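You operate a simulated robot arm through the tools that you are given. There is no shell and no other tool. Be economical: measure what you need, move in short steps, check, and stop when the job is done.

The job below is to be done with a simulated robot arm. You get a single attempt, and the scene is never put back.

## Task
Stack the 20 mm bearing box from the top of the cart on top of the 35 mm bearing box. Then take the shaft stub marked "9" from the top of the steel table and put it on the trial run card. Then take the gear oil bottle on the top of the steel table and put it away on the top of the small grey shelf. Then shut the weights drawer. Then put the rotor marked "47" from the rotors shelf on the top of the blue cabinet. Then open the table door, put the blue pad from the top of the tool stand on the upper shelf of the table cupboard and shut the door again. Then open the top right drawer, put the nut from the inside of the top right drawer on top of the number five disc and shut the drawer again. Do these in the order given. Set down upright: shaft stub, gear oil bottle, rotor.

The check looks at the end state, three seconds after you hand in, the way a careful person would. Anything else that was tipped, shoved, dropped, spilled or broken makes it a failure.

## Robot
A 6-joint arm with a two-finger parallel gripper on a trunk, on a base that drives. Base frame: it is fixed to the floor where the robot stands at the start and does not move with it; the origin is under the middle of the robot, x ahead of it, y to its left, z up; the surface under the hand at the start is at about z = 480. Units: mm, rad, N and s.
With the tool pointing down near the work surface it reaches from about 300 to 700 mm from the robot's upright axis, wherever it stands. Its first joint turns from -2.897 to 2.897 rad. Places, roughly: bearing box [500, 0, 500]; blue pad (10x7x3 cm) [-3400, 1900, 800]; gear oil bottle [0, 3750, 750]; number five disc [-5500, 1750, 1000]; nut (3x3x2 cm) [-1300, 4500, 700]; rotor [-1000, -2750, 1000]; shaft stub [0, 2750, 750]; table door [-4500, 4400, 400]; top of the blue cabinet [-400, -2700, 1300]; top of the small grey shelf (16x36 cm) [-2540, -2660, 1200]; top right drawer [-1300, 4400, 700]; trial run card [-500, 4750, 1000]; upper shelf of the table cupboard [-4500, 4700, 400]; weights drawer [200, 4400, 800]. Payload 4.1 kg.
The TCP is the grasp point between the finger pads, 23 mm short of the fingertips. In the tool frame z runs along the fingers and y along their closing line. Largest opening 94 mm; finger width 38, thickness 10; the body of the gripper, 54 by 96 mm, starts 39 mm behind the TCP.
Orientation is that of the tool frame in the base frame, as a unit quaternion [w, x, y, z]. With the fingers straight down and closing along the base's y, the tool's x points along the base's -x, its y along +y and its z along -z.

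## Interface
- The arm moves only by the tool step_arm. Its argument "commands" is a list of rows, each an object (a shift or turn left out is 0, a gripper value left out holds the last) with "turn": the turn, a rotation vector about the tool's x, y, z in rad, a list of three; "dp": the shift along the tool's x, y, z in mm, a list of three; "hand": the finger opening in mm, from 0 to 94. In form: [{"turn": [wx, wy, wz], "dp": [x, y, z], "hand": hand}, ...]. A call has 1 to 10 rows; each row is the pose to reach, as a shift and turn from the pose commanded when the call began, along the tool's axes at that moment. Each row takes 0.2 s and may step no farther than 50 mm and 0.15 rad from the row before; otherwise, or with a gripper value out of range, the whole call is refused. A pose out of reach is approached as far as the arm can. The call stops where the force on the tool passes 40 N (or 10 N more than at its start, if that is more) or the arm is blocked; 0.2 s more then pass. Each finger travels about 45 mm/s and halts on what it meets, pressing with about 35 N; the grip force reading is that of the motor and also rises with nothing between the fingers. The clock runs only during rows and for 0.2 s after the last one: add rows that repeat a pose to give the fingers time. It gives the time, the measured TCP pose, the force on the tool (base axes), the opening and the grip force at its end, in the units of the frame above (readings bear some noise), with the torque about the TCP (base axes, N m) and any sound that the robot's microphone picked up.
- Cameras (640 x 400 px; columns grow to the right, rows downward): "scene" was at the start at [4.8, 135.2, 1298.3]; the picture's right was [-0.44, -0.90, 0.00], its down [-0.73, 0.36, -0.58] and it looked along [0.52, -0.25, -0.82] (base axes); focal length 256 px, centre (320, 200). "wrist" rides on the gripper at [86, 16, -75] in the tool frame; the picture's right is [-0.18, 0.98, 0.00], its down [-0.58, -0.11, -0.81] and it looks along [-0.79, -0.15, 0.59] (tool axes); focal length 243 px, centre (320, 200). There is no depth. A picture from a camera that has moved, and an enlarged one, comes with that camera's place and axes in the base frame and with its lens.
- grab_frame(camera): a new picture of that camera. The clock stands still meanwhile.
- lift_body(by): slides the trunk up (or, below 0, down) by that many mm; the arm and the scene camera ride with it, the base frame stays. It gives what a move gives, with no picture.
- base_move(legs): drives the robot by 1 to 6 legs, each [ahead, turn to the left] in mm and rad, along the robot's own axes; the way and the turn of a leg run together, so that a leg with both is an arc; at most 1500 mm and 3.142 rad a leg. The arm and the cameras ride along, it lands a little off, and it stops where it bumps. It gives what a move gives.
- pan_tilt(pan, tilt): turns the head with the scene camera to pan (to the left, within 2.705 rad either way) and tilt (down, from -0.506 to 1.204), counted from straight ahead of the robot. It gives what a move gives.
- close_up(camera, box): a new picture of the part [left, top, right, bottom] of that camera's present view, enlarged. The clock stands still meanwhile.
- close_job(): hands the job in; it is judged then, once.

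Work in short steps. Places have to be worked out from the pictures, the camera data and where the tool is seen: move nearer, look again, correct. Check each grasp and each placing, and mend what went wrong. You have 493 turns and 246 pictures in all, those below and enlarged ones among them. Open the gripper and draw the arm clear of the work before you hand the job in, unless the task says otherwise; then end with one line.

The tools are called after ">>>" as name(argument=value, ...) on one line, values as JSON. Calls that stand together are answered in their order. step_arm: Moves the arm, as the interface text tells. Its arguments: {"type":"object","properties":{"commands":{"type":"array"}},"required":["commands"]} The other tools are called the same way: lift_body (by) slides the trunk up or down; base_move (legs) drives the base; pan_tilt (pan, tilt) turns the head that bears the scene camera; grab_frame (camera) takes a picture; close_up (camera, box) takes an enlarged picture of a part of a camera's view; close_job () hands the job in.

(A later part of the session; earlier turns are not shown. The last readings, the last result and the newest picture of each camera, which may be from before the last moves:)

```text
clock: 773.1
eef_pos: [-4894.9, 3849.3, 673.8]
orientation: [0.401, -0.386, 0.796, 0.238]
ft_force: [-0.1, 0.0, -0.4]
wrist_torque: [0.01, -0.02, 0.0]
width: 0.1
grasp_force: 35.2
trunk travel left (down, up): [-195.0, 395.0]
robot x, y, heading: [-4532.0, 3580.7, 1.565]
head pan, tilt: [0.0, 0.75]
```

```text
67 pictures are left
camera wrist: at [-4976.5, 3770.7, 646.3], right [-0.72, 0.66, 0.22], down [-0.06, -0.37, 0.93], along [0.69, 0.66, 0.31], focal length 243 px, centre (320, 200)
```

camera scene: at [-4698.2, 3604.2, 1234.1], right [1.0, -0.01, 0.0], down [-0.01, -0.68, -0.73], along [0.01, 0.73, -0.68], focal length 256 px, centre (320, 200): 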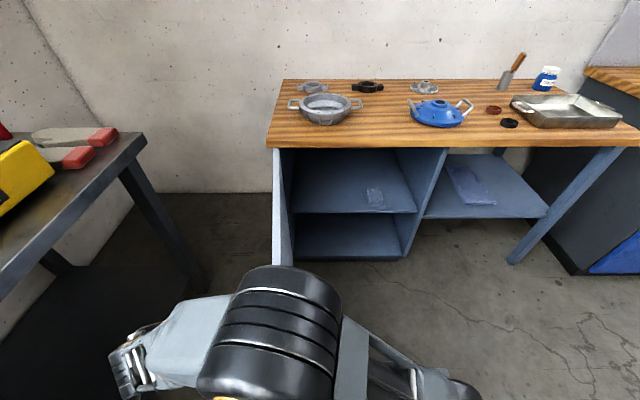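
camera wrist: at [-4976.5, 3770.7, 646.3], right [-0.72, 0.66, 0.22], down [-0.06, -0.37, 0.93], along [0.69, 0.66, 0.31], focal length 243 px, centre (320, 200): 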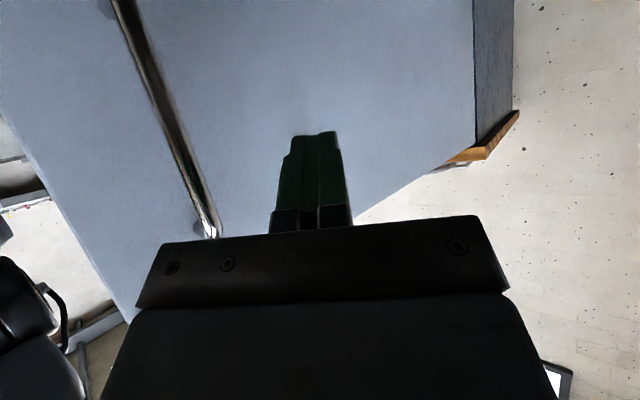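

Now the elbow rides above the door. I push east again in gentle steps.

>>> step_arm(commands=[{"dp": [-8, -15, 10.5]}, {"dp": [-16, -30, 21]}, {"dp": [-24, -45, 31]}, {"dp": [-32, -60, 42]}, {"dp": [-40, -75, 52]}, {"dp": [-48, -89, 62]}, {"dp": [-56, -104, 73]}, {"dp": [-64, -119, 83]}, {"dp": [-72, -134, 94]}, {"dp": [-80, -149, 104]}])

>>> grab_frame(camera="scene")

```text
clock: 774.2
eef_pos: [-4823.7, 3852.0, 674.7]
orientation: [0.389, -0.39, 0.797, 0.248]
ft_force: [-10.4, -15.3, 7.8]
wrist_torque: [0.03, -0.23, -0.33]
width: 0.3
grasp_force: 35.0
trunk travel left (down, up): [-195.0, 395.0]
robot x, y, heading: [-4534.5, 3578.3, 1.563]
head pan, tilt: [0.0, 0.75]
stopped in row 5: the force on the tool passed its limit at 87 N (the readings are from after the stop); the commanded pose is now the measured one
```

```text
66 pictures are left
camera scene: at [-4699.1, 3602.1, 1234.1], right [1.0, -0.01, 0.0], down [0.0, -0.68, -0.73], along [0.0, 0.73, -0.68], focal length 256 px, centre (320, 200)
```

scene: 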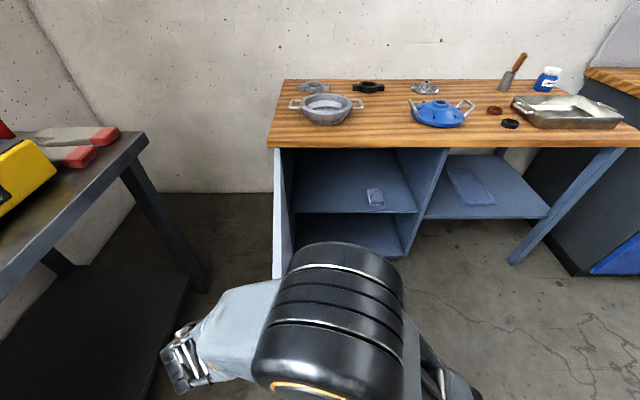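

Still blocked, so I change the way: back off, bring the arm straight ahead, and sweep the door with the hand's side by turning the base.

>>> step_arm(commands=[{"dp": [10, 18.6, -13]}, {"dp": [20, 37, -26]}, {"dp": [30, 56, -39]}, {"dp": [30, 56, -39]}])

>>> base_move(legs=[[-500, 0]])

>>> grab_frame(camera="scene")

```text
clock: 775.2
eef_pos: [-4896.8, 3847.5, 678.5]
orientation: [0.39, -0.39, 0.797, 0.247]
ft_force: [-1.2, 0.5, 0.0]
wrist_torque: [-0.02, -0.02, -0.02]
width: 0.1
grasp_force: 34.8
trunk travel left (down, up): [-195.0, 395.0]
robot x, y, heading: [-4532.1, 3580.3, 1.562]
head pan, tilt: [0.0, 0.75]
```

```text
clock: 778.1
eef_pos: [-4900.7, 3352.9, 677.7]
orientation: [0.391, -0.386, 0.799, 0.245]
ft_force: [0.7, -0.7, 0.4]
wrist_torque: [-0.01, 0.0, -0.01]
width: 0.0
grasp_force: 34.7
trunk travel left (down, up): [-195.0, 395.0]
robot x, y, heading: [-4535.4, 3083.1, 1.555]
head pan, tilt: [0.0, 0.75]
```

```text
65 pictures are left
camera scene: at [-4702.7, 3109.1, 1234.1], right [1.0, -0.01, 0.0], down [-0.01, -0.68, -0.73], along [0.01, 0.73, -0.68], focal length 256 px, centre (320, 200)
```

scene: 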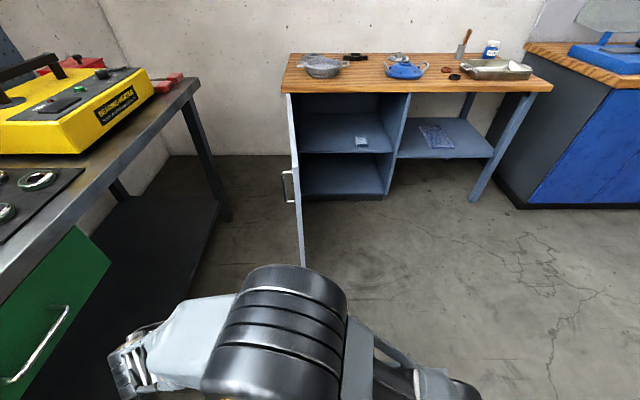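

I swing the arm to straight ahead (in free space).

>>> step_arm(commands=[{"dp": [-27, -17.9, 35.3], "turn": [-0.054, 0.006, -0.038]}, {"dp": [-54, -35.8, 70.7], "turn": [-0.108, 0.012, -0.076]}, {"dp": [-81, -53.7, 106], "turn": [-0.163, 0.018, -0.115]}, {"dp": [-108, -71.6, 141], "turn": [-0.217, 0.024, -0.153]}, {"dp": [-135, -89.4, 176.7], "turn": [-0.271, 0.03, -0.191]}, {"dp": [-162, -107, 212], "turn": [-0.325, 0.036, -0.229]}, {"dp": [-189, -125, 247], "turn": [-0.38, 0.042, -0.268]}, {"dp": [-216, -143, 283], "turn": [-0.434, 0.048, -0.306]}, {"dp": [-243, -161, 318], "turn": [-0.488, 0.054, -0.344]}, {"dp": [-243, -161, 318], "turn": [-0.488, 0.054, -0.344]}])

```text
clock: 780.3
eef_pos: [-4565.5, 3577.5, 701.2]
orientation: [0.318, -0.605, 0.652, 0.328]
ft_force: [0.3, 0.5, 0.4]
wrist_torque: [0.0, 0.03, -0.04]
width: 0.1
grasp_force: 34.3
out of reach, approached as far as the arm can: row 8, 9, 10
trunk travel left (down, up): [-195.0, 395.0]
robot x, y, heading: [-4531.5, 3082.5, 1.562]
head pan, tilt: [0.0, 0.75]
```

I move the base to (-4750, 3270) facing slightly left of the door, keeping the hand west of it.

>>> base_move(legs=[[0, 0.87], [289, 0], [0, -0.56]])

>>> lift_body(by=-60)

>>> step_arm(commands=[{"dp": [-12, 0, 19]}, {"dp": [-25, 0, 38]}, {"dp": [-37, 0, 56]}, {"dp": [-49, 0, 75]}, {"dp": [-49, 0, 75]}])

>>> grab_frame(camera="scene")

```text
clock: 786.1
eef_pos: [-4936.4, 3731.2, 700.9]
orientation: [-0.261, 0.701, -0.548, -0.375]
ft_force: [0.9, 0.3, 1.0]
wrist_torque: [0.0, 0.01, 0.0]
width: 0.2
grasp_force: 34.7
trunk travel left (down, up): [-195.0, 395.0]
robot x, y, heading: [-4752.1, 3267.3, 1.883]
head pan, tilt: [0.0, 0.75]
```

```text
clock: 787.1
eef_pos: [-4936.4, 3730.7, 642.2]
orientation: [-0.261, 0.701, -0.548, -0.374]
ft_force: [-0.1, 0.3, -0.3]
wrist_torque: [-0.01, -0.01, 0.02]
width: 0.0
grasp_force: 35.0
trunk travel left (down, up): [-135.0, 455.0]
robot x, y, heading: [-4754.9, 3270.3, 1.88]
head pan, tilt: [0.0, 0.75]
```

```text
clock: 788.3
eef_pos: [-4960.8, 3818.5, 638.0]
orientation: [-0.262, 0.701, -0.549, -0.373]
ft_force: [-0.1, 0.5, 0.7]
wrist_torque: [0.04, 0.0, -0.03]
width: 0.0
grasp_force: 35.3
trunk travel left (down, up): [-135.0, 455.0]
robot x, y, heading: [-4760.2, 3270.9, 1.876]
head pan, tilt: [0.0, 0.75]
```

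```text
64 pictures are left
camera scene: at [-4921.2, 3242.1, 1174.1], right [0.95, 0.3, 0.0], down [0.21, -0.65, -0.73], along [-0.22, 0.7, -0.68], focal length 256 px, centre (320, 200)
```

scene: 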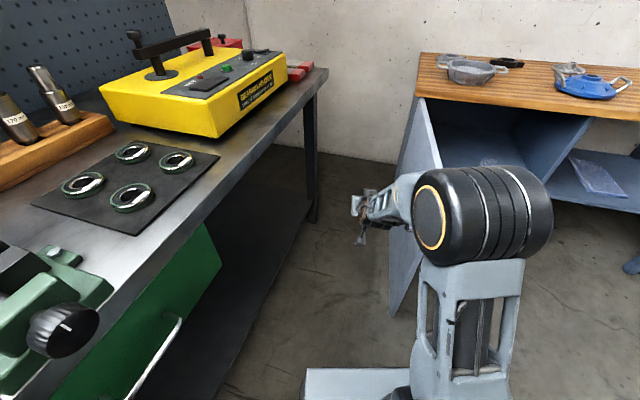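

Arm reaches up along the outside of the door; elbow is south of its edge. I turn the base right to sweep the door.

>>> base_move(legs=[[0, -0.25]])

>>> grab_frame(camera="scene")

```text
clock: 789.6
eef_pos: [-4821.5, 3850.8, 637.9]
orientation: [0.306, -0.628, 0.631, 0.338]
ft_force: [0.2, 0.2, -0.5]
wrist_torque: [-0.01, -0.02, 0.0]
width: 0.0
grasp_force: 35.0
trunk travel left (down, up): [-135.0, 455.0]
robot x, y, heading: [-4752.7, 3267.4, 1.629]
head pan, tilt: [0.0, 0.75]
```

```text
63 pictures are left
camera scene: at [-4923.1, 3283.6, 1174.1], right [1.0, 0.06, 0.0], down [0.04, -0.68, -0.73], along [-0.04, 0.73, -0.68], focal length 256 px, centre (320, 200)
```

scene: 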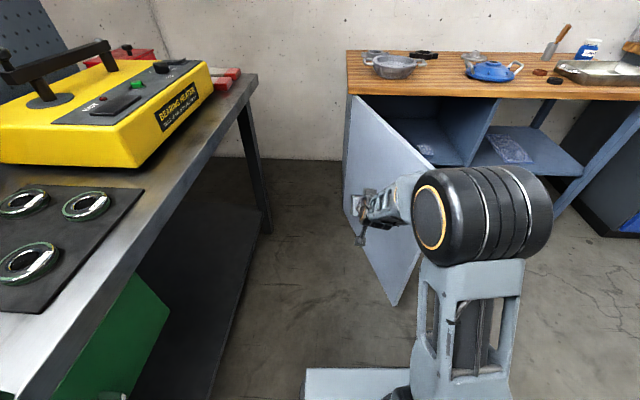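

The door swings closed some. I sweep further.

>>> base_move(legs=[[0, -0.2]])

>>> grab_frame(camera="scene")

```text
clock: 790.7
eef_pos: [-4704.3, 3852.4, 637.6]
orientation: [0.337, -0.562, 0.691, 0.306]
ft_force: [0.3, 0.2, 0.8]
wrist_torque: [0.0, -0.02, 0.0]
width: 0.1
grasp_force: 35.6
trunk travel left (down, up): [-135.0, 455.0]
robot x, y, heading: [-4756.5, 3269.3, 1.431]
head pan, tilt: [0.0, 0.75]
```

```text
62 pictures are left
camera scene: at [-4917.1, 3316.7, 1174.1], right [0.99, -0.14, 0.0], down [-0.1, -0.68, -0.73], along [0.1, 0.72, -0.68], focal length 256 px, centre (320, 200)
```

scene: 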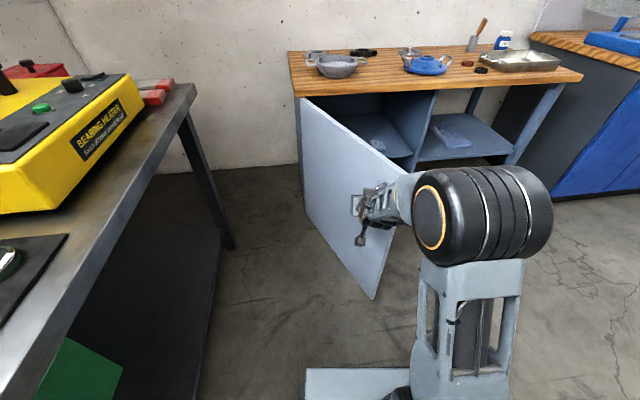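

Working well. A bit more turn, then I drive forward to push the door home.

>>> base_move(legs=[[0, -0.11], [280, 0]])

>>> grab_frame(camera="scene")

```text
clock: 793.2
eef_pos: [-4570.7, 4114.0, 637.5]
orientation: [0.355, -0.522, 0.721, 0.286]
ft_force: [-0.2, 0.0, 0.1]
wrist_torque: [0.06, -0.03, -0.01]
width: 0.0
grasp_force: 34.9
trunk travel left (down, up): [-135.0, 455.0]
robot x, y, heading: [-4686.6, 3543.9, 1.315]
head pan, tilt: [0.0, 0.75]
```

```text
61 pictures are left
camera scene: at [-4841.5, 3604.9, 1174.1], right [0.97, -0.25, 0.0], down [-0.17, -0.66, -0.73], along [0.18, 0.71, -0.68], focal length 256 px, centre (320, 200)
```

scene: 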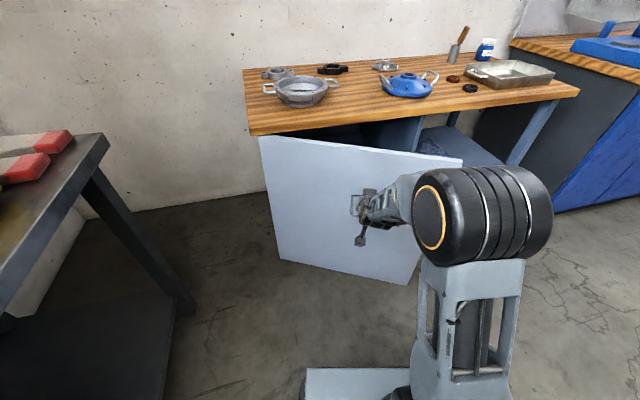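

Nearly there; I drive on 200 mm.

>>> base_move(legs=[[200, 0]])

>>> grab_frame(camera="scene")

```text
clock: 794.8
eef_pos: [-4520.8, 4305.4, 637.8]
orientation: [0.353, -0.523, 0.721, 0.286]
ft_force: [0.4, 0.2, -0.1]
wrist_torque: [0.03, -0.03, 0.0]
width: 0.2
grasp_force: 35.0
trunk travel left (down, up): [-135.0, 455.0]
robot x, y, heading: [-4636.4, 3730.2, 1.321]
head pan, tilt: [0.0, 0.75]
```

```text
60 pictures are left
camera scene: at [-4792.2, 3796.2, 1174.1], right [0.97, -0.25, 0.0], down [-0.17, -0.66, -0.73], along [0.18, 0.71, -0.68], focal length 256 px, centre (320, 200)
```

scene: 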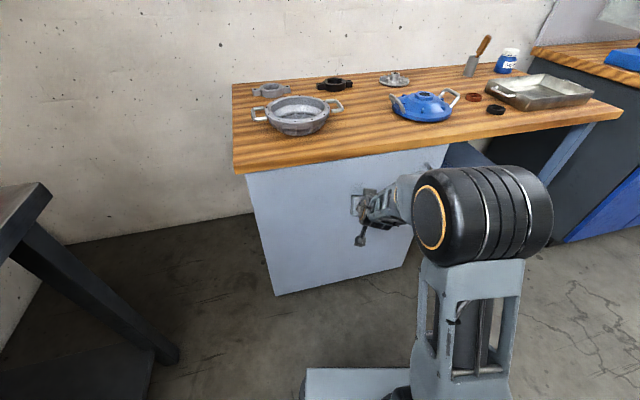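

Almost closed. I push the rest gently with the arm.

>>> step_arm(commands=[{"dp": [-4, 0, 6]}, {"dp": [-8, 0, 12]}, {"dp": [-12, 0, 18]}, {"dp": [-16, 0, 25]}, {"dp": [-20, 0, 31]}, {"dp": [-25, 0, 38]}, {"dp": [-30, 0, 45]}])

>>> grab_frame(camera="scene")

```text
clock: 796.1
eef_pos: [-4511.4, 4336.3, 635.7]
orientation: [0.353, -0.524, 0.721, 0.285]
ft_force: [-4.1, -23.0, 13.2]
wrist_torque: [0.44, -0.02, 0.13]
width: 0.1
grasp_force: 34.6
trunk travel left (down, up): [-135.0, 455.0]
robot x, y, heading: [-4635.6, 3734.4, 1.324]
head pan, tilt: [0.0, 0.75]
stopped in row 6: the force on the tool passed its limit at 51 N (the readings are from after the stop); the commanded pose is now the measured one
```

```text
59 pictures are left
camera scene: at [-4792.8, 3793.0, 1174.5], right [0.97, -0.25, 0.0], down [-0.17, -0.66, -0.73], along [0.18, 0.71, -0.68], focal length 256 px, centre (320, 200)
```

scene: 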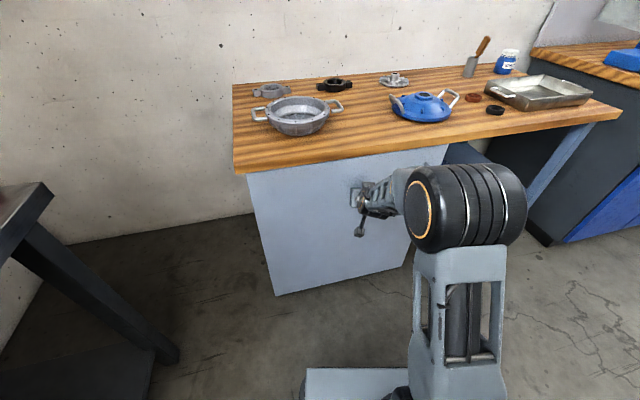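

Firm stop reached. I back away and check the door.

>>> base_move(legs=[[-450, 0]])

>>> pan_tilt(pan=0.3, tilt=0.5)

>>> grab_frame(camera="scene")

```text
clock: 798.8
eef_pos: [-4622.8, 3905.3, 633.0]
orientation: [0.351, -0.525, 0.721, 0.285]
ft_force: [0.1, -1.1, -0.5]
wrist_torque: [0.01, -0.01, -0.02]
width: 0.1
grasp_force: 34.8
trunk travel left (down, up): [-135.0, 455.0]
robot x, y, heading: [-4747.3, 3295.5, 1.319]
head pan, tilt: [0.0, 0.75]
```

```text
clock: 799.6
eef_pos: [-4623.3, 3906.6, 633.2]
orientation: [0.351, -0.525, 0.721, 0.285]
ft_force: [0.5, -0.8, -0.8]
wrist_torque: [0.01, -0.04, 0.0]
width: 0.1
grasp_force: 35.1
trunk travel left (down, up): [-135.0, 455.0]
robot x, y, heading: [-4746.4, 3299.8, 1.321]
head pan, tilt: [0.3, 0.499]
```

```text
58 pictures are left
camera scene: at [-4928.1, 3373.3, 1196.0], right [1.0, 0.05, 0.0], down [0.02, -0.48, -0.88], along [-0.04, 0.88, -0.48], focal length 256 px, centre (320, 200)
```

scene: 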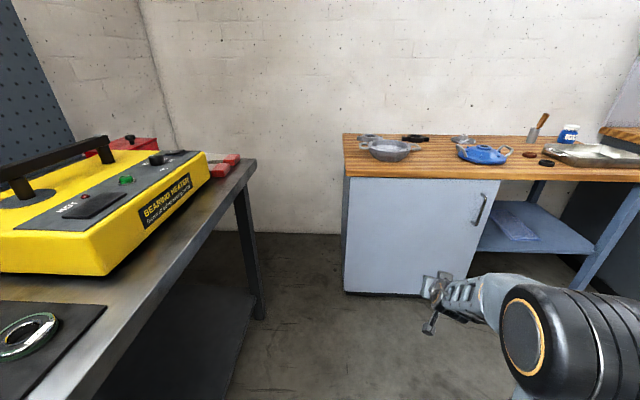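

The door is shut. Now to the blue bench's top right drawer; I drive east along the open floor.

>>> base_move(legs=[[0, -1.262], [1400, 0], [1400, 0], [596, 0], [0, 1.512]])

>>> pan_tilt(pan=0.0, tilt=0.5)

>>> grab_frame(camera="scene")

```text
clock: 822.9
eef_pos: [-1384.9, 4106.8, 633.5]
orientation: [0.316, -0.605, 0.656, 0.323]
ft_force: [0.3, 0.0, 0.5]
wrist_torque: [0.03, 0.02, 0.03]
width: 0.3
grasp_force: 35.0
trunk travel left (down, up): [-135.0, 455.0]
robot x, y, heading: [-1366.3, 3488.7, 1.55]
head pan, tilt: [0.3, 0.499]
```

```text
clock: 823.7
eef_pos: [-1384.3, 4105.0, 634.7]
orientation: [0.315, -0.605, 0.656, 0.323]
ft_force: [0.2, -0.2, -0.5]
wrist_torque: [0.0, -0.02, -0.02]
width: 0.1
grasp_force: 35.5
trunk travel left (down, up): [-135.0, 455.0]
robot x, y, heading: [-1366.6, 3486.5, 1.554]
head pan, tilt: [0.0, 0.499]
```

```text
57 pictures are left
camera scene: at [-1532.8, 3520.6, 1196.1], right [1.0, -0.02, 0.0], down [-0.01, -0.48, -0.88], along [0.02, 0.88, -0.48], focal length 256 px, centre (320, 200)
```

scene: 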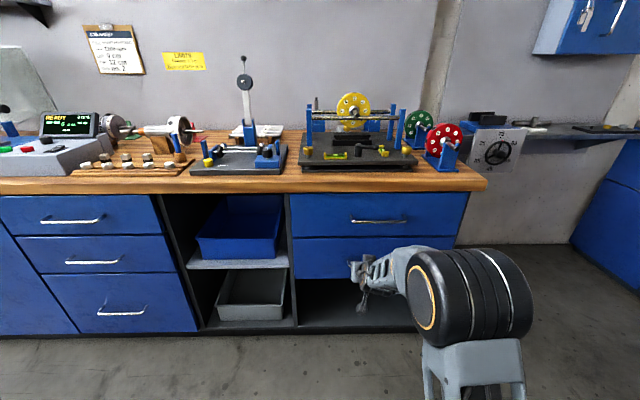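

>>> close_up(camera="scene", box=[280, 175, 490, 295])

```text
3.05 times, centred on (385, 235) of scene
camera zoom: at [-1532.8, 3520.6, 1196.1], right [1.0, -0.02, 0.0], down [-0.01, -0.48, -0.88], along [0.02, 0.88, -0.48], focal length 782 px, centre (122, 93)
```

zoom: 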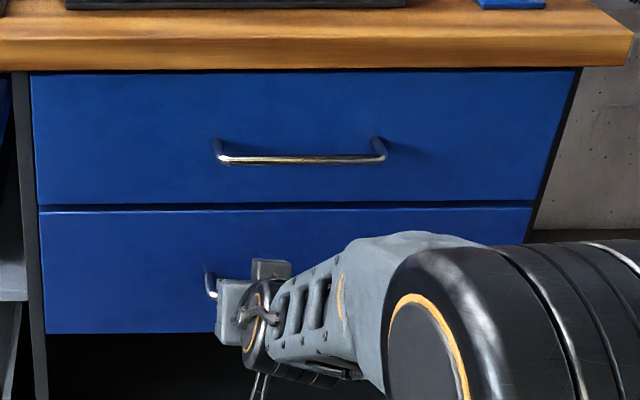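

The handle is a horizontal bar at about (-1312, 4262, 704), 38 mm off the drawer front. I roll the hand 90° so that the fingers close vertically.

>>> step_arm(commands=[{"turn": [0, 0, 0.14]}, {"turn": [0, 0, 0.28]}, {"turn": [0, 0, 0.42]}, {"turn": [0, 0, 0.56]}, {"turn": [0, 0, 0.7]}, {"turn": [0, 0, 0.84]}, {"turn": [0, 0, 0.98]}, {"turn": [0, 0, 1.12]}, {"turn": [0, 0, 1.26]}, {"turn": [0, 0, 1.4]}])

```text
clock: 825.9
eef_pos: [-1385.6, 4105.2, 633.3]
orientation: [0.033, -0.039, 0.891, 0.45]
ft_force: [0.0, 0.4, -0.3]
wrist_torque: [-0.05, -0.02, -0.02]
width: 0.0
grasp_force: 34.6
out of reach, approached as far as the arm can: row 2, 3, 4, 5, 6, 7
trunk travel left (down, up): [-135.0, 455.0]
robot x, y, heading: [-1364.9, 3482.0, 1.553]
head pan, tilt: [0.0, 0.499]
```

Rolled. I finish the roll, level the hand a bit more, and move it before the bar.

>>> step_arm(commands=[{"dp": [-17, 21, 1], "turn": [-0.08, 0, 0.02], "hand": 50}, {"dp": [-34, 42.5, 1.5], "turn": [-0.16, 0, 0.04]}, {"dp": [-51, 64, 2], "turn": [-0.24, 0, 0.06]}, {"dp": [-68, 85, 3], "turn": [-0.32, 0, 0.08]}, {"dp": [-84.5, 106, 3.5], "turn": [-0.4, 0, 0.1]}, {"dp": [-84.5, 106, 3.5], "turn": [-0.4, 0, 0.1]}])

>>> grab_frame(camera="wrist")

>>> close_up(camera="scene", box=[280, 155, 490, 295])

```text
clock: 827.3
eef_pos: [-1311.3, 4173.1, 725.8]
orientation: [0.002, -0.001, 0.785, 0.62]
ft_force: [0.6, 0.3, -1.3]
wrist_torque: [-0.01, -0.02, 0.0]
width: 50.1
grasp_force: 0.1
trunk travel left (down, up): [-135.0, 455.0]
robot x, y, heading: [-1366.8, 3483.4, 1.554]
head pan, tilt: [0.0, 0.499]
```

```text
55 pictures are left
camera wrist: at [-1399.5, 4106.3, 758.2], right [0.18, 0.23, 0.96], down [0.58, -0.81, 0.08], along [0.79, 0.54, -0.28], focal length 243 px, centre (320, 200)
```

wrist: 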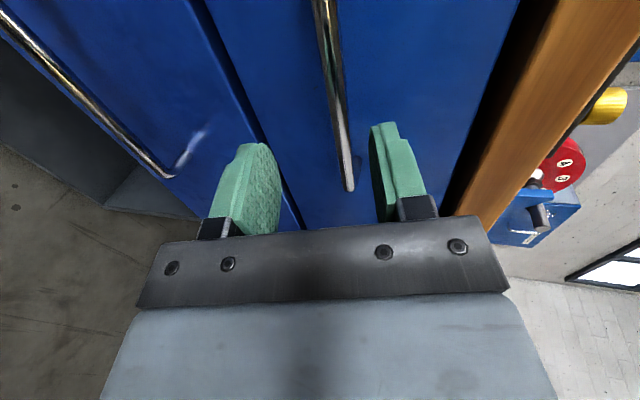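

```text
2.86 times, centred on (385, 225) of scene
camera zoom: at [-1532.8, 3520.6, 1196.1], right [1.0, -0.02, 0.0], down [-0.01, -0.48, -0.88], along [0.02, 0.88, -0.48], focal length 733 px, centre (134, 129)
```

zoom: 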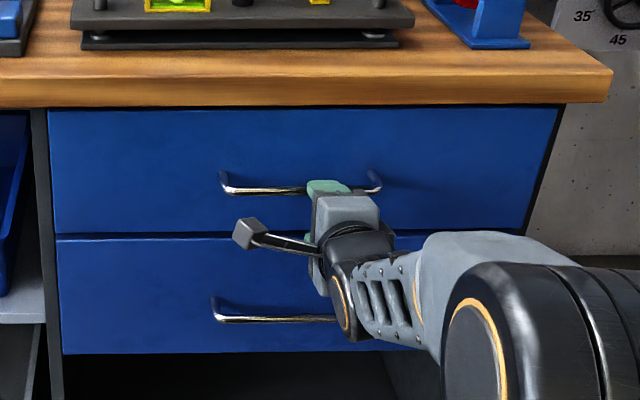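

The bar is at y≈4245, z≈717. I move in with the fingers straddling it.

>>> step_arm(commands=[{"dp": [0, 4, 22]}, {"dp": [0, 8, 45]}, {"dp": [0, 8, 60]}, {"dp": [0, 8, 68]}, {"dp": [0, 8, 68]}])

>>> grab_frame(camera="wrist")

```text
clock: 828.3
eef_pos: [-1311.7, 4237.5, 719.1]
orientation: [0.002, -0.002, 0.784, 0.62]
ft_force: [-2.3, -35.0, 3.0]
wrist_torque: [1.12, -0.04, 0.05]
width: 48.0
grasp_force: 0.0
trunk travel left (down, up): [-135.0, 455.0]
robot x, y, heading: [-1367.7, 3487.0, 1.552]
head pan, tilt: [0.0, 0.499]
stopped in row 5: the force on the tool passed its limit at 48 N (the readings are from after the stop); the commanded pose is now the measured one
```

```text
53 pictures are left
camera wrist: at [-1399.7, 4170.0, 752.0], right [0.18, 0.23, 0.96], down [0.58, -0.81, 0.08], along [0.79, 0.54, -0.28], focal length 243 px, centre (320, 200)
```

wrist: 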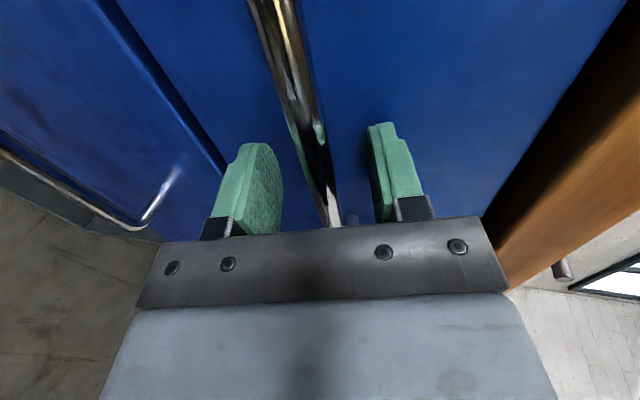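

The bar lies between the fingers and the tips just touch the front. I back off 4 mm and close.

>>> step_arm(commands=[{"dp": [0, 0, -4]}, {"dp": [0, 0, -5], "hand": 30}, {"dp": [0, 0, -5], "hand": 8}, {"dp": [0, 0, -5], "hand": 0}, {"dp": [0, 0, -5], "hand": 0}, {"dp": [0, 0, -5], "hand": 0}])

```text
clock: 829.7
eef_pos: [-1312.2, 4236.8, 722.1]
orientation: [0.002, -0.001, 0.783, 0.622]
ft_force: [0.3, 6.7, 21.9]
wrist_torque: [-0.13, 0.72, -0.28]
width: 11.6
grasp_force: 45.5
trunk travel left (down, up): [-135.0, 455.0]
robot x, y, heading: [-1365.6, 3487.5, 1.552]
head pan, tilt: [0.0, 0.499]
```

Gripped. I relieve the small vertical strain and pull the drawer out by backing the base.

>>> step_arm(commands=[{"dp": [0, 2.5, 0]}, {"dp": [0, 2.5, 0]}])

>>> base_move(legs=[[-150, 0]])

>>> base_move(legs=[[-140, 0]])

>>> grab_frame(camera="scene")

```text
clock: 830.3
eef_pos: [-1311.2, 4235.4, 721.9]
orientation: [0.002, -0.001, 0.784, 0.62]
ft_force: [-0.4, 2.8, 19.6]
wrist_torque: [-0.11, 0.8, 0.14]
width: 11.4
grasp_force: 44.9
trunk travel left (down, up): [-135.0, 455.0]
robot x, y, heading: [-1369.5, 3487.7, 1.554]
head pan, tilt: [0.0, 0.499]
```

```text
clock: 831.7
eef_pos: [-1311.8, 4086.4, 723.0]
orientation: [0.002, 0.0, 0.784, 0.62]
ft_force: [26.4, -0.4, 19.1]
wrist_torque: [-0.09, -0.08, -0.99]
width: 11.9
grasp_force: 45.1
trunk travel left (down, up): [-135.0, 455.0]
robot x, y, heading: [-1368.5, 3337.2, 1.554]
head pan, tilt: [0.0, 0.499]
```

```text
clock: 833.0
eef_pos: [-1311.9, 3947.7, 720.8]
orientation: [0.003, 0.003, 0.785, 0.62]
ft_force: [26.2, 2.0, 9.3]
wrist_torque: [-0.01, -0.32, -0.52]
width: 11.8
grasp_force: 45.3
trunk travel left (down, up): [-135.0, 455.0]
robot x, y, heading: [-1373.8, 3198.4, 1.549]
head pan, tilt: [0.0, 0.499]
```

```text
52 pictures are left
camera scene: at [-1536.6, 3232.1, 1196.5], right [1.0, -0.03, 0.0], down [-0.01, -0.48, -0.88], along [0.02, 0.88, -0.48], focal length 256 px, centre (320, 200)
```

scene: 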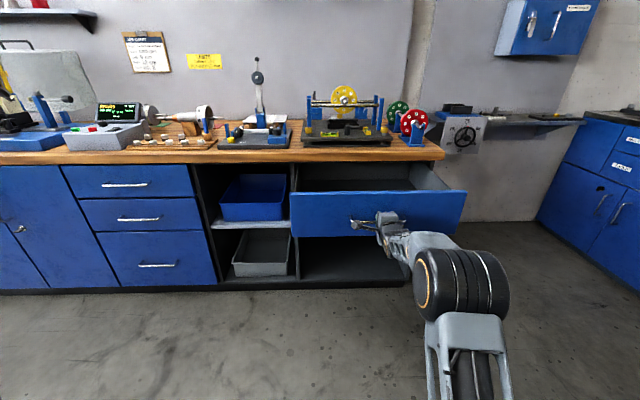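

The drawer is open about 290 mm. I release, back off, and raise up to look inside.

>>> step_arm(commands=[{"hand": 25}, {"hand": 50}, {"hand": 50}, {"hand": 50}])

>>> step_arm(commands=[{"dp": [0, 0, -30]}, {"dp": [0, 0, -65]}, {"dp": [0, 0, -100]}, {"dp": [0, 0, -120]}])

>>> lift_body(by=350)

>>> pan_tilt(pan=0.0, tilt=0.75)

>>> grab_frame(camera="scene")

```text
clock: 834.0
eef_pos: [-1313.0, 3947.1, 719.9]
orientation: [0.004, 0.001, 0.785, 0.619]
ft_force: [-0.1, -2.6, -2.6]
wrist_torque: [-0.01, -0.06, 0.03]
width: 48.8
grasp_force: 0.2
trunk travel left (down, up): [-135.0, 455.0]
robot x, y, heading: [-1371.1, 3197.4, 1.548]
head pan, tilt: [0.0, 0.499]
```

```text
clock: 835.0
eef_pos: [-1314.3, 3831.5, 749.9]
orientation: [0.003, 0.001, 0.784, 0.62]
ft_force: [-0.3, 0.3, 0.2]
wrist_torque: [-0.02, 0.02, 0.05]
width: 49.9
grasp_force: 0.1
trunk travel left (down, up): [-135.0, 455.0]
robot x, y, heading: [-1371.7, 3196.9, 1.541]
head pan, tilt: [0.0, 0.499]
```

```text
clock: 838.4
eef_pos: [-1314.8, 3831.5, 1098.5]
orientation: [0.003, 0.002, 0.784, 0.62]
ft_force: [0.2, 0.1, 0.3]
wrist_torque: [-0.02, 0.01, 0.02]
width: 50.1
grasp_force: 0.0
trunk travel left (down, up): [-485.0, 105.0]
robot x, y, heading: [-1374.6, 3197.5, 1.551]
head pan, tilt: [0.0, 0.499]
```

```text
clock: 839.2
eef_pos: [-1314.1, 3833.1, 1098.9]
orientation: [0.004, 0.002, 0.785, 0.62]
ft_force: [0.5, 0.1, -0.7]
wrist_torque: [0.01, 0.02, 0.01]
width: 50.3
grasp_force: 0.0
trunk travel left (down, up): [-485.0, 105.0]
robot x, y, heading: [-1372.8, 3196.3, 1.539]
head pan, tilt: [0.0, 0.75]
```

```text
51 pictures are left
camera scene: at [-1538.7, 3224.7, 1524.2], right [1.0, -0.03, 0.0], down [-0.02, -0.68, -0.73], along [0.02, 0.73, -0.68], focal length 256 px, centre (320, 200)
```

scene: 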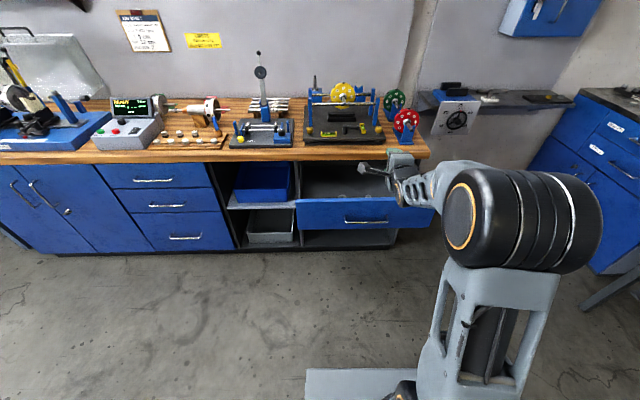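

>>> close_up(camera="scene", box=[285, 145, 445, 245])

```text
4.00 times, centred on (365, 195) of scene
camera zoom: at [-1538.7, 3224.7, 1524.2], right [1.0, -0.03, 0.0], down [-0.02, -0.68, -0.73], along [0.02, 0.73, -0.68], focal length 1026 px, centre (140, 220)
```

zoom: 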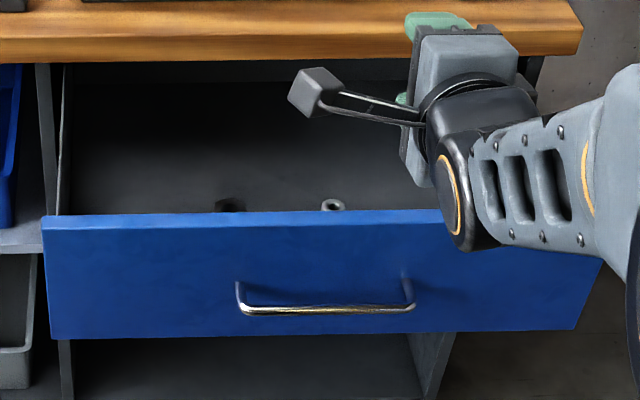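

A silver nut lies in the drawer near (-1271, 4171). I turn the hand to vertical (closing along y) and drive nearer.

>>> step_arm(commands=[{"turn": [0.14, 0, 0]}, {"turn": [0.28, 0, 0]}, {"turn": [0.42, 0, 0]}, {"turn": [0.56, 0, 0]}, {"turn": [0.7, 0, 0]}, {"turn": [0.84, 0, 0]}, {"turn": [0.98, 0, 0]}, {"turn": [1.12, 0, 0]}, {"turn": [1.24, 0, 0]}, {"turn": [1.34, 0, 0]}])

>>> base_move(legs=[[370, 0]])

>>> grab_frame(camera="scene")

```text
clock: 841.4
eef_pos: [-1313.9, 3831.3, 1099.4]
orientation: [0.003, 0.004, 1.0, -0.002]
ft_force: [-0.6, -0.1, 0.2]
wrist_torque: [-0.01, 0.03, -0.03]
width: 50.2
grasp_force: 0.1
out of reach, approached as far as the arm can: row 3, 4
trunk travel left (down, up): [-485.0, 105.0]
robot x, y, heading: [-1374.5, 3196.9, 1.544]
head pan, tilt: [0.0, 0.75]
```

```text
clock: 843.8
eef_pos: [-1304.0, 4199.2, 1099.4]
orientation: [0.002, 0.005, 1.0, -0.002]
ft_force: [-1.0, 0.6, 0.0]
wrist_torque: [0.0, 0.0, 0.01]
width: 49.9
grasp_force: 0.1
trunk travel left (down, up): [-485.0, 105.0]
robot x, y, heading: [-1360.8, 3566.0, 1.545]
head pan, tilt: [0.0, 0.75]
```

```text
49 pictures are left
camera scene: at [-1528.6, 3592.9, 1524.1], right [1.0, -0.03, 0.0], down [-0.02, -0.68, -0.73], along [0.02, 0.73, -0.68], focal length 256 px, centre (320, 200)
```

scene: 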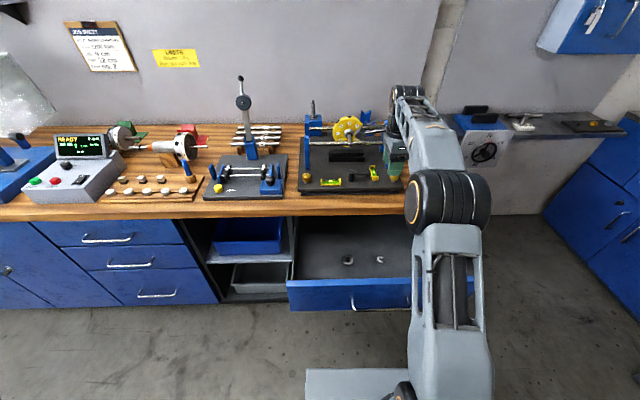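

>>> close_up(camera="scene", box=[290, 215, 450, 315])

>>> close_up(camera="wrist", box=[160, 0, 480, 200])

```text
4.00 times, centred on (370, 265) of scene
camera zoom: at [-1528.6, 3592.9, 1524.1], right [1.0, -0.03, 0.0], down [-0.02, -0.68, -0.73], along [0.02, 0.73, -0.68], focal length 1026 px, centre (120, -60)
```

zoom: 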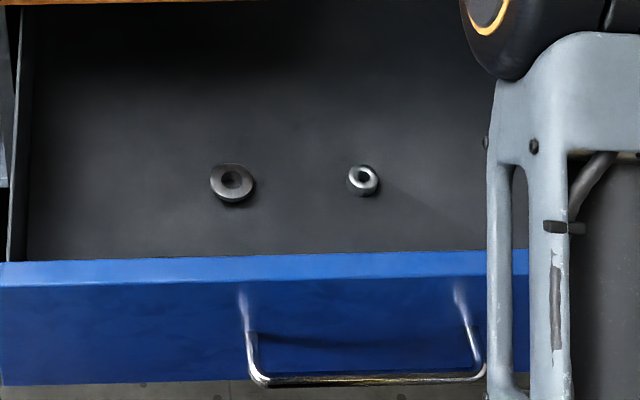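

```text
2.00 times, centred on (320, 100) of wrist
camera zoom: at [-1391.2, 4217.1, 1174.3], right [0.19, 0.98, 0.0], down [0.58, -0.11, 0.81], along [0.79, -0.16, -0.59], focal length 485 px, centre (320, 400)
```

zoom: 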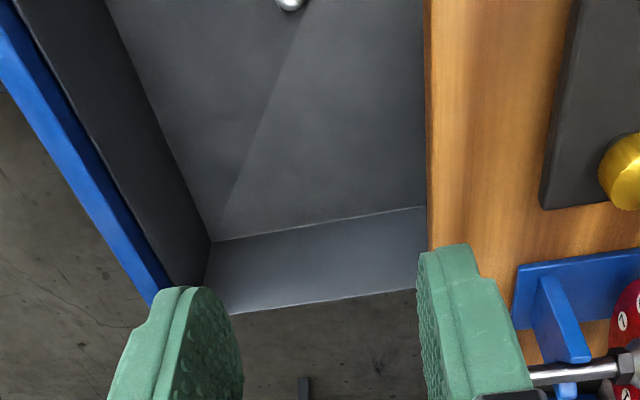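

The silver hex nut is at about (-1278, 4153), top z≈685; the dark one is a washer. I lower the trunk and centre over the nut.

>>> lift_body(by=-170)

>>> step_arm(commands=[{"dp": [-9, -15, 30]}, {"dp": [-18, -30, 60]}, {"dp": [-27, -46, 95]}, {"dp": [-27, -46, 130]}, {"dp": [-27, -46, 130]}])

>>> grab_frame(camera="wrist")

```text
clock: 845.7
eef_pos: [-1302.2, 4199.5, 929.6]
orientation: [0.002, 0.005, 1.0, -0.002]
ft_force: [0.3, -0.4, -0.1]
wrist_torque: [0.0, 0.02, 0.01]
width: 50.1
grasp_force: 0.0
trunk travel left (down, up): [-315.0, 275.0]
robot x, y, heading: [-1364.7, 3561.9, 1.543]
head pan, tilt: [0.0, 0.75]
```

```text
clock: 846.9
eef_pos: [-1275.6, 4152.5, 799.6]
orientation: [0.002, 0.006, 1.0, -0.001]
ft_force: [0.5, 0.7, -0.1]
wrist_torque: [-0.03, -0.02, 0.02]
width: 49.8
grasp_force: 0.1
trunk travel left (down, up): [-315.0, 275.0]
robot x, y, heading: [-1363.9, 3564.5, 1.541]
head pan, tilt: [0.0, 0.75]
```

```text
46 pictures are left
camera wrist: at [-1364.3, 4170.6, 874.3], right [0.19, 0.98, 0.0], down [0.58, -0.11, 0.81], along [0.79, -0.16, -0.59], focal length 243 px, centre (320, 200)
```

wrist: 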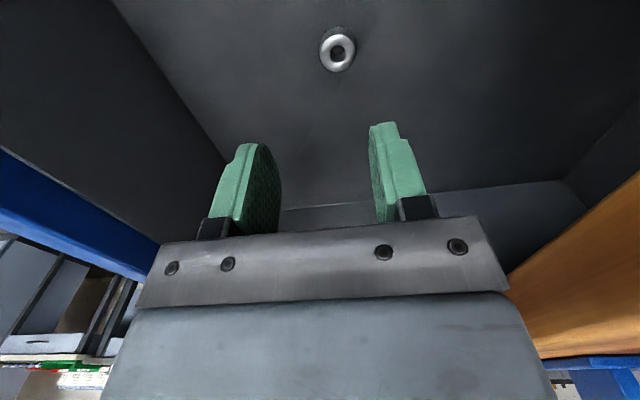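

The wrist view puts the nut at (-1281, 4165). I correct and go down.

>>> step_arm(commands=[{"dp": [5, 12.5, 30]}, {"dp": [5, 12.5, 65]}, {"dp": [5, 12.5, 90]}, {"dp": [5, 12.5, 103]}, {"dp": [5, 12.5, 103]}])

>>> grab_frame(camera="wrist")

```text
clock: 848.1
eef_pos: [-1280.5, 4165.1, 696.1]
orientation: [0.002, 0.005, 1.0, -0.001]
ft_force: [-0.4, -0.1, -0.3]
wrist_torque: [0.02, 0.03, -0.02]
width: 50.0
grasp_force: 0.1
trunk travel left (down, up): [-315.0, 275.0]
robot x, y, heading: [-1361.8, 3563.6, 1.547]
head pan, tilt: [0.0, 0.75]
```

```text
45 pictures are left
camera wrist: at [-1368.4, 4182.5, 770.9], right [0.19, 0.98, 0.0], down [0.58, -0.11, 0.81], along [0.79, -0.16, -0.59], focal length 243 px, centre (320, 200)
```

wrist: 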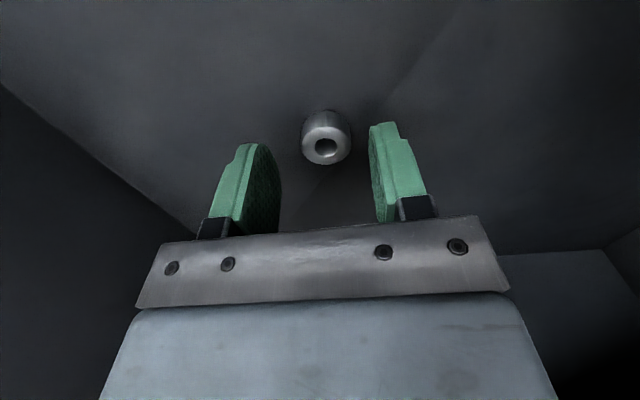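

Nut top is near z≈672. I go down another 20 mm and close.

>>> step_arm(commands=[{"dp": [0, 2, 10]}, {"dp": [0, 2, 17]}, {"dp": [0, 2, 20]}, {"dp": [0, 2, 20]}])

>>> grab_frame(camera="wrist")

```text
clock: 849.1
eef_pos: [-1280.2, 4166.9, 676.7]
orientation: [0.002, 0.005, 1.0, -0.002]
ft_force: [-0.1, -0.6, -0.4]
wrist_torque: [0.02, 0.0, -0.02]
width: 50.2
grasp_force: 0.2
trunk travel left (down, up): [-315.0, 275.0]
robot x, y, heading: [-1365.1, 3563.5, 1.543]
head pan, tilt: [0.0, 0.75]
```

```text
44 pictures are left
camera wrist: at [-1368.6, 4184.4, 751.2], right [0.19, 0.98, 0.0], down [0.58, -0.11, 0.81], along [0.79, -0.16, -0.59], focal length 243 px, centre (320, 200)
```

wrist: 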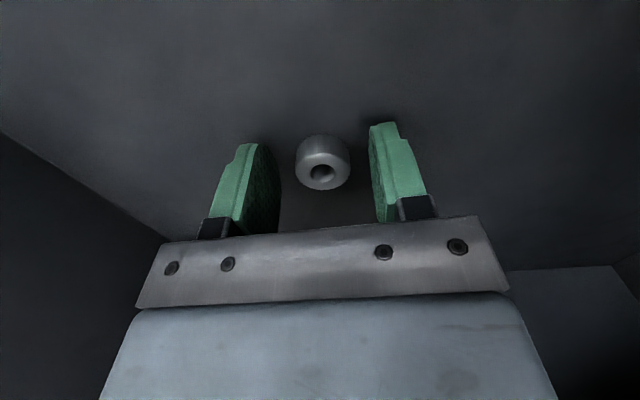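

Good overlap. I close on the nut and lift.

>>> step_arm(commands=[{"dp": [0, 0, 1], "hand": 36}, {"dp": [0, 0, 1], "hand": 22}, {"dp": [0, 0, 1], "hand": 18}, {"dp": [0, 0, 1], "hand": 18}])

>>> step_arm(commands=[{"dp": [0, 0, -40]}, {"dp": [0, 0, -85]}, {"dp": [0, 0, -130]}, {"dp": [0, 0, -175]}, {"dp": [0, 0, -175]}])

>>> grab_frame(camera="wrist")

```text
clock: 850.1
eef_pos: [-1280.5, 4166.8, 674.3]
orientation: [0.002, 0.005, 1.0, -0.001]
ft_force: [0.0, -0.5, -0.1]
wrist_torque: [0.0, 0.04, 0.01]
width: 28.8
grasp_force: 34.7
trunk travel left (down, up): [-315.0, 275.0]
robot x, y, heading: [-1362.9, 3563.4, 1.54]
head pan, tilt: [0.0, 0.75]
```

```text
clock: 851.3
eef_pos: [-1280.4, 4167.9, 850.3]
orientation: [0.002, 0.005, 1.0, -0.002]
ft_force: [-1.1, 0.3, -0.3]
wrist_torque: [-0.01, 0.04, 0.05]
width: 28.9
grasp_force: 35.2
trunk travel left (down, up): [-315.0, 275.0]
robot x, y, heading: [-1364.3, 3565.6, 1.541]
head pan, tilt: [0.0, 0.75]
```

```text
43 pictures are left
camera wrist: at [-1368.3, 4186.0, 925.9], right [0.19, 0.98, 0.0], down [0.58, -0.11, 0.81], along [0.79, -0.16, -0.59], focal length 243 px, centre (320, 200)
```

wrist: 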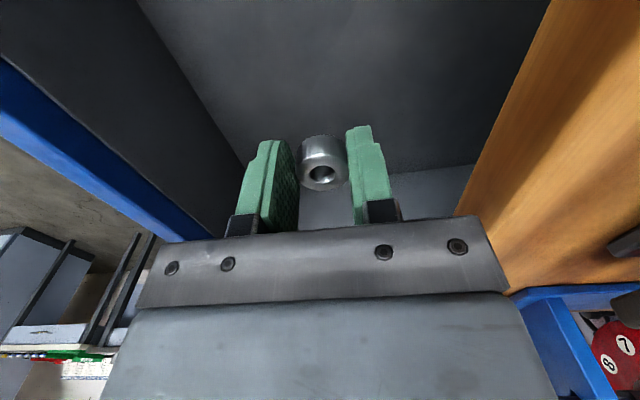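

The nut is held (29 mm). I raise, back away from the drawer, and drive to the west bench with the numbered discs.

>>> lift_body(by=170)

>>> base_move(legs=[[-500, 0], [0, 1.738], [1123, 0], [1123, 0], [1123, 0], [0, 1.433]])

```text
clock: 853.2
eef_pos: [-1280.1, 4169.2, 1021.5]
orientation: [0.001, 0.006, 1.0, -0.002]
ft_force: [0.6, 0.4, -0.8]
wrist_torque: [-0.02, 0.02, 0.03]
width: 28.7
grasp_force: 34.6
trunk travel left (down, up): [-485.0, 105.0]
robot x, y, heading: [-1361.5, 3563.6, 1.546]
head pan, tilt: [0.0, 0.75]
```

```text
clock: 879.9
eef_pos: [-4807.2, 2036.2, 1019.7]
orientation: [-0.002, 1.0, -0.003, -0.002]
ft_force: [-0.7, 0.3, -0.7]
wrist_torque: [-0.02, 0.01, -0.03]
width: 28.7
grasp_force: 34.4
trunk travel left (down, up): [-485.0, 105.0]
robot x, y, heading: [-4727.5, 2639.1, -1.597]
head pan, tilt: [0.0, 0.75]
```

>>> base_move(legs=[[850, 0], [0, -1.545]])

>>> pan_tilt(pan=0.0, tilt=0.65)

>>> grab_frame(camera="scene")

```text
clock: 888.1
eef_pos: [-5355.5, 1864.6, 1020.4]
orientation: [-0.002, 0.713, -0.701, 0.0]
ft_force: [-1.0, -0.5, -0.9]
wrist_torque: [-0.05, -0.02, 0.01]
width: 28.7
grasp_force: 34.9
trunk travel left (down, up): [-485.0, 105.0]
robot x, y, heading: [-4750.0, 1798.0, 3.142]
head pan, tilt: [0.0, 0.75]
```

```text
clock: 888.8
eef_pos: [-5354.0, 1864.9, 1021.0]
orientation: [-0.002, 0.713, -0.701, -0.001]
ft_force: [0.0, 0.4, -1.0]
wrist_torque: [0.01, 0.0, 0.02]
width: 28.9
grasp_force: 34.7
trunk travel left (down, up): [-485.0, 105.0]
robot x, y, heading: [-4747.3, 1798.0, 3.143]
head pan, tilt: [0.0, 0.649]
```

```text
42 pictures are left
camera scene: at [-4776.1, 1633.2, 1532.7], right [0.0, 1.0, 0.0], down [0.6, 0.0, -0.8], along [-0.8, 0.0, -0.6], focal length 256 px, centre (320, 200)
```

scene: 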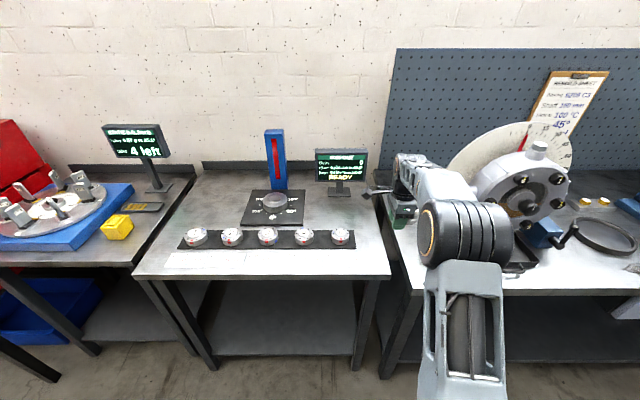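

>>> close_up(camera="scene", box=[165, 180, 365, 280])

```text
3.20 times, centred on (265, 230) of scene
camera zoom: at [-4776.1, 1633.2, 1532.7], right [0.0, 1.0, 0.0], down [0.6, 0.0, -0.8], along [-0.8, 0.0, -0.6], focal length 821 px, centre (496, 104)
```

zoom: 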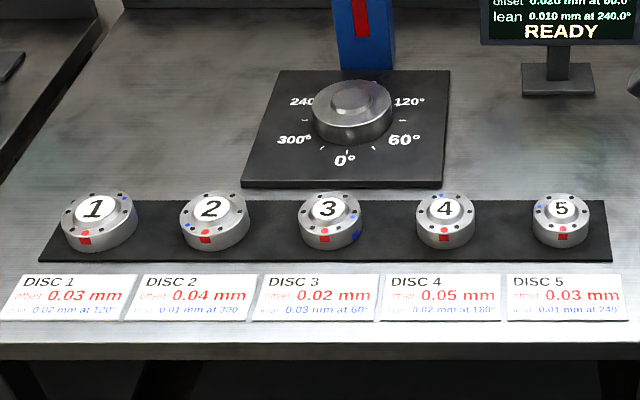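

Disc 5 is the right-hand one, near (-5503, 1713). I shift the hand over toward it and drive nearer.

>>> step_arm(commands=[{"dp": [30, -25, 0]}, {"dp": [65, -55, 0]}, {"dp": [100, -80, 0]}, {"dp": [140, -90, 0]}, {"dp": [150, -90, 0]}, {"dp": [150, -90, 0]}])

>>> base_move(legs=[[180, 0]])

>>> grab_frame(camera="wrist")

>>> close_up(camera="scene", box=[200, 150, 440, 300])

```text
clock: 890.2
eef_pos: [-5262.1, 1716.5, 1020.2]
orientation: [-0.002, 0.712, -0.702, 0.0]
ft_force: [0.1, -0.5, -1.7]
wrist_torque: [-0.01, 0.0, 0.01]
width: 28.7
grasp_force: 34.5
trunk travel left (down, up): [-485.0, 105.0]
robot x, y, heading: [-4749.8, 1798.5, 3.14]
head pan, tilt: [0.0, 0.649]
```

```text
clock: 891.7
eef_pos: [-5445.7, 1716.6, 1020.5]
orientation: [-0.003, 0.714, -0.7, 0.0]
ft_force: [0.9, 0.5, -0.9]
wrist_torque: [-0.04, 0.01, -0.01]
width: 28.6
grasp_force: 35.3
trunk travel left (down, up): [-485.0, 105.0]
robot x, y, heading: [-4929.1, 1792.7, -3.142]
head pan, tilt: [0.0, 0.649]
```

```text
40 pictures are left
camera wrist: at [-5461.3, 1630.4, 1095.2], right [-0.99, 0.17, 0.0], down [0.1, 0.58, 0.81], along [0.14, 0.8, -0.59], focal length 243 px, centre (320, 200)
```

wrist: 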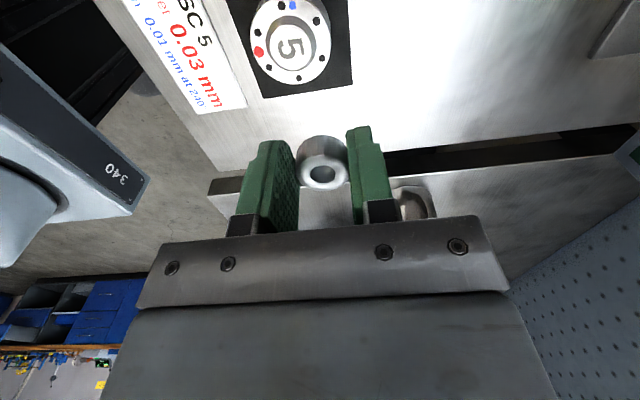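

```text
2.67 times, centred on (320, 225) of scene
camera zoom: at [-4958.4, 1633.2, 1532.7], right [0.0, 1.0, 0.0], down [0.6, 0.0, -0.8], along [-0.8, 0.0, -0.6], focal length 684 px, centre (320, 133)
```

zoom: 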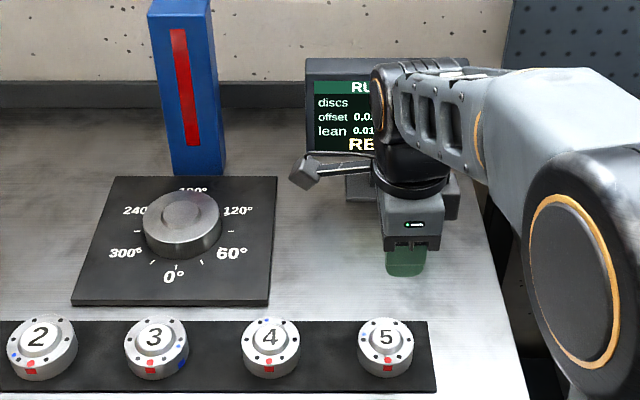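

Disc 5's hub top is at about (-5427, 1703, 895). I move above it.

>>> step_arm(commands=[{"dp": [13, -18, 0]}, {"dp": [13, -18, 35]}, {"dp": [13, -18, 65]}, {"dp": [13, -18, 65]}])

>>> grab_frame(camera="wrist")

>>> close_up(camera="scene", box=[290, 220, 400, 310])

```text
clock: 892.7
eef_pos: [-5425.8, 1702.2, 955.5]
orientation: [-0.003, 0.714, -0.7, -0.001]
ft_force: [0.9, -0.3, -1.0]
wrist_torque: [-0.03, 0.0, -0.01]
width: 28.8
grasp_force: 34.3
trunk travel left (down, up): [-485.0, 105.0]
robot x, y, heading: [-4931.6, 1798.7, -3.14]
head pan, tilt: [0.0, 0.649]
```

```text
38 pictures are left
camera wrist: at [-5441.8, 1617.5, 1030.5], right [-0.99, 0.17, 0.0], down [0.1, 0.58, 0.81], along [0.14, 0.8, -0.59], focal length 243 px, centre (320, 200)
```

wrist: 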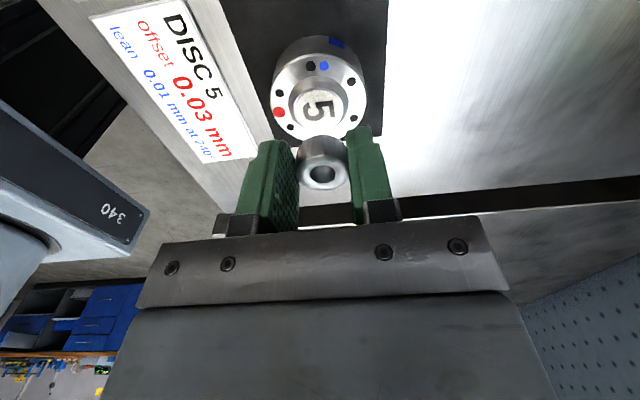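

```text
4.44 times, centred on (345, 265) of scene
camera zoom: at [-4958.0, 1633.2, 1532.7], right [0.0, 1.0, 0.0], down [0.6, 0.0, -0.8], along [-0.8, 0.0, -0.6], focal length 1140 px, centre (209, -89)
```

zoom: 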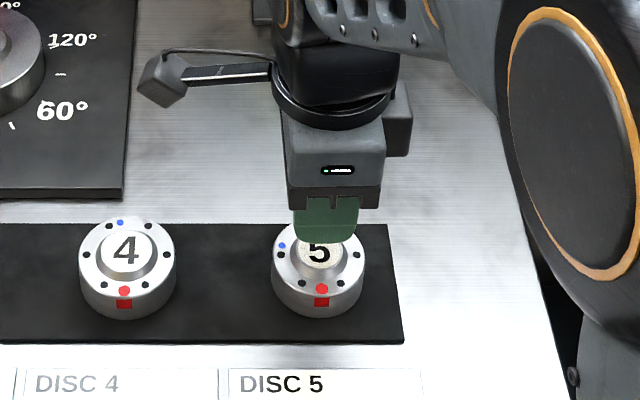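

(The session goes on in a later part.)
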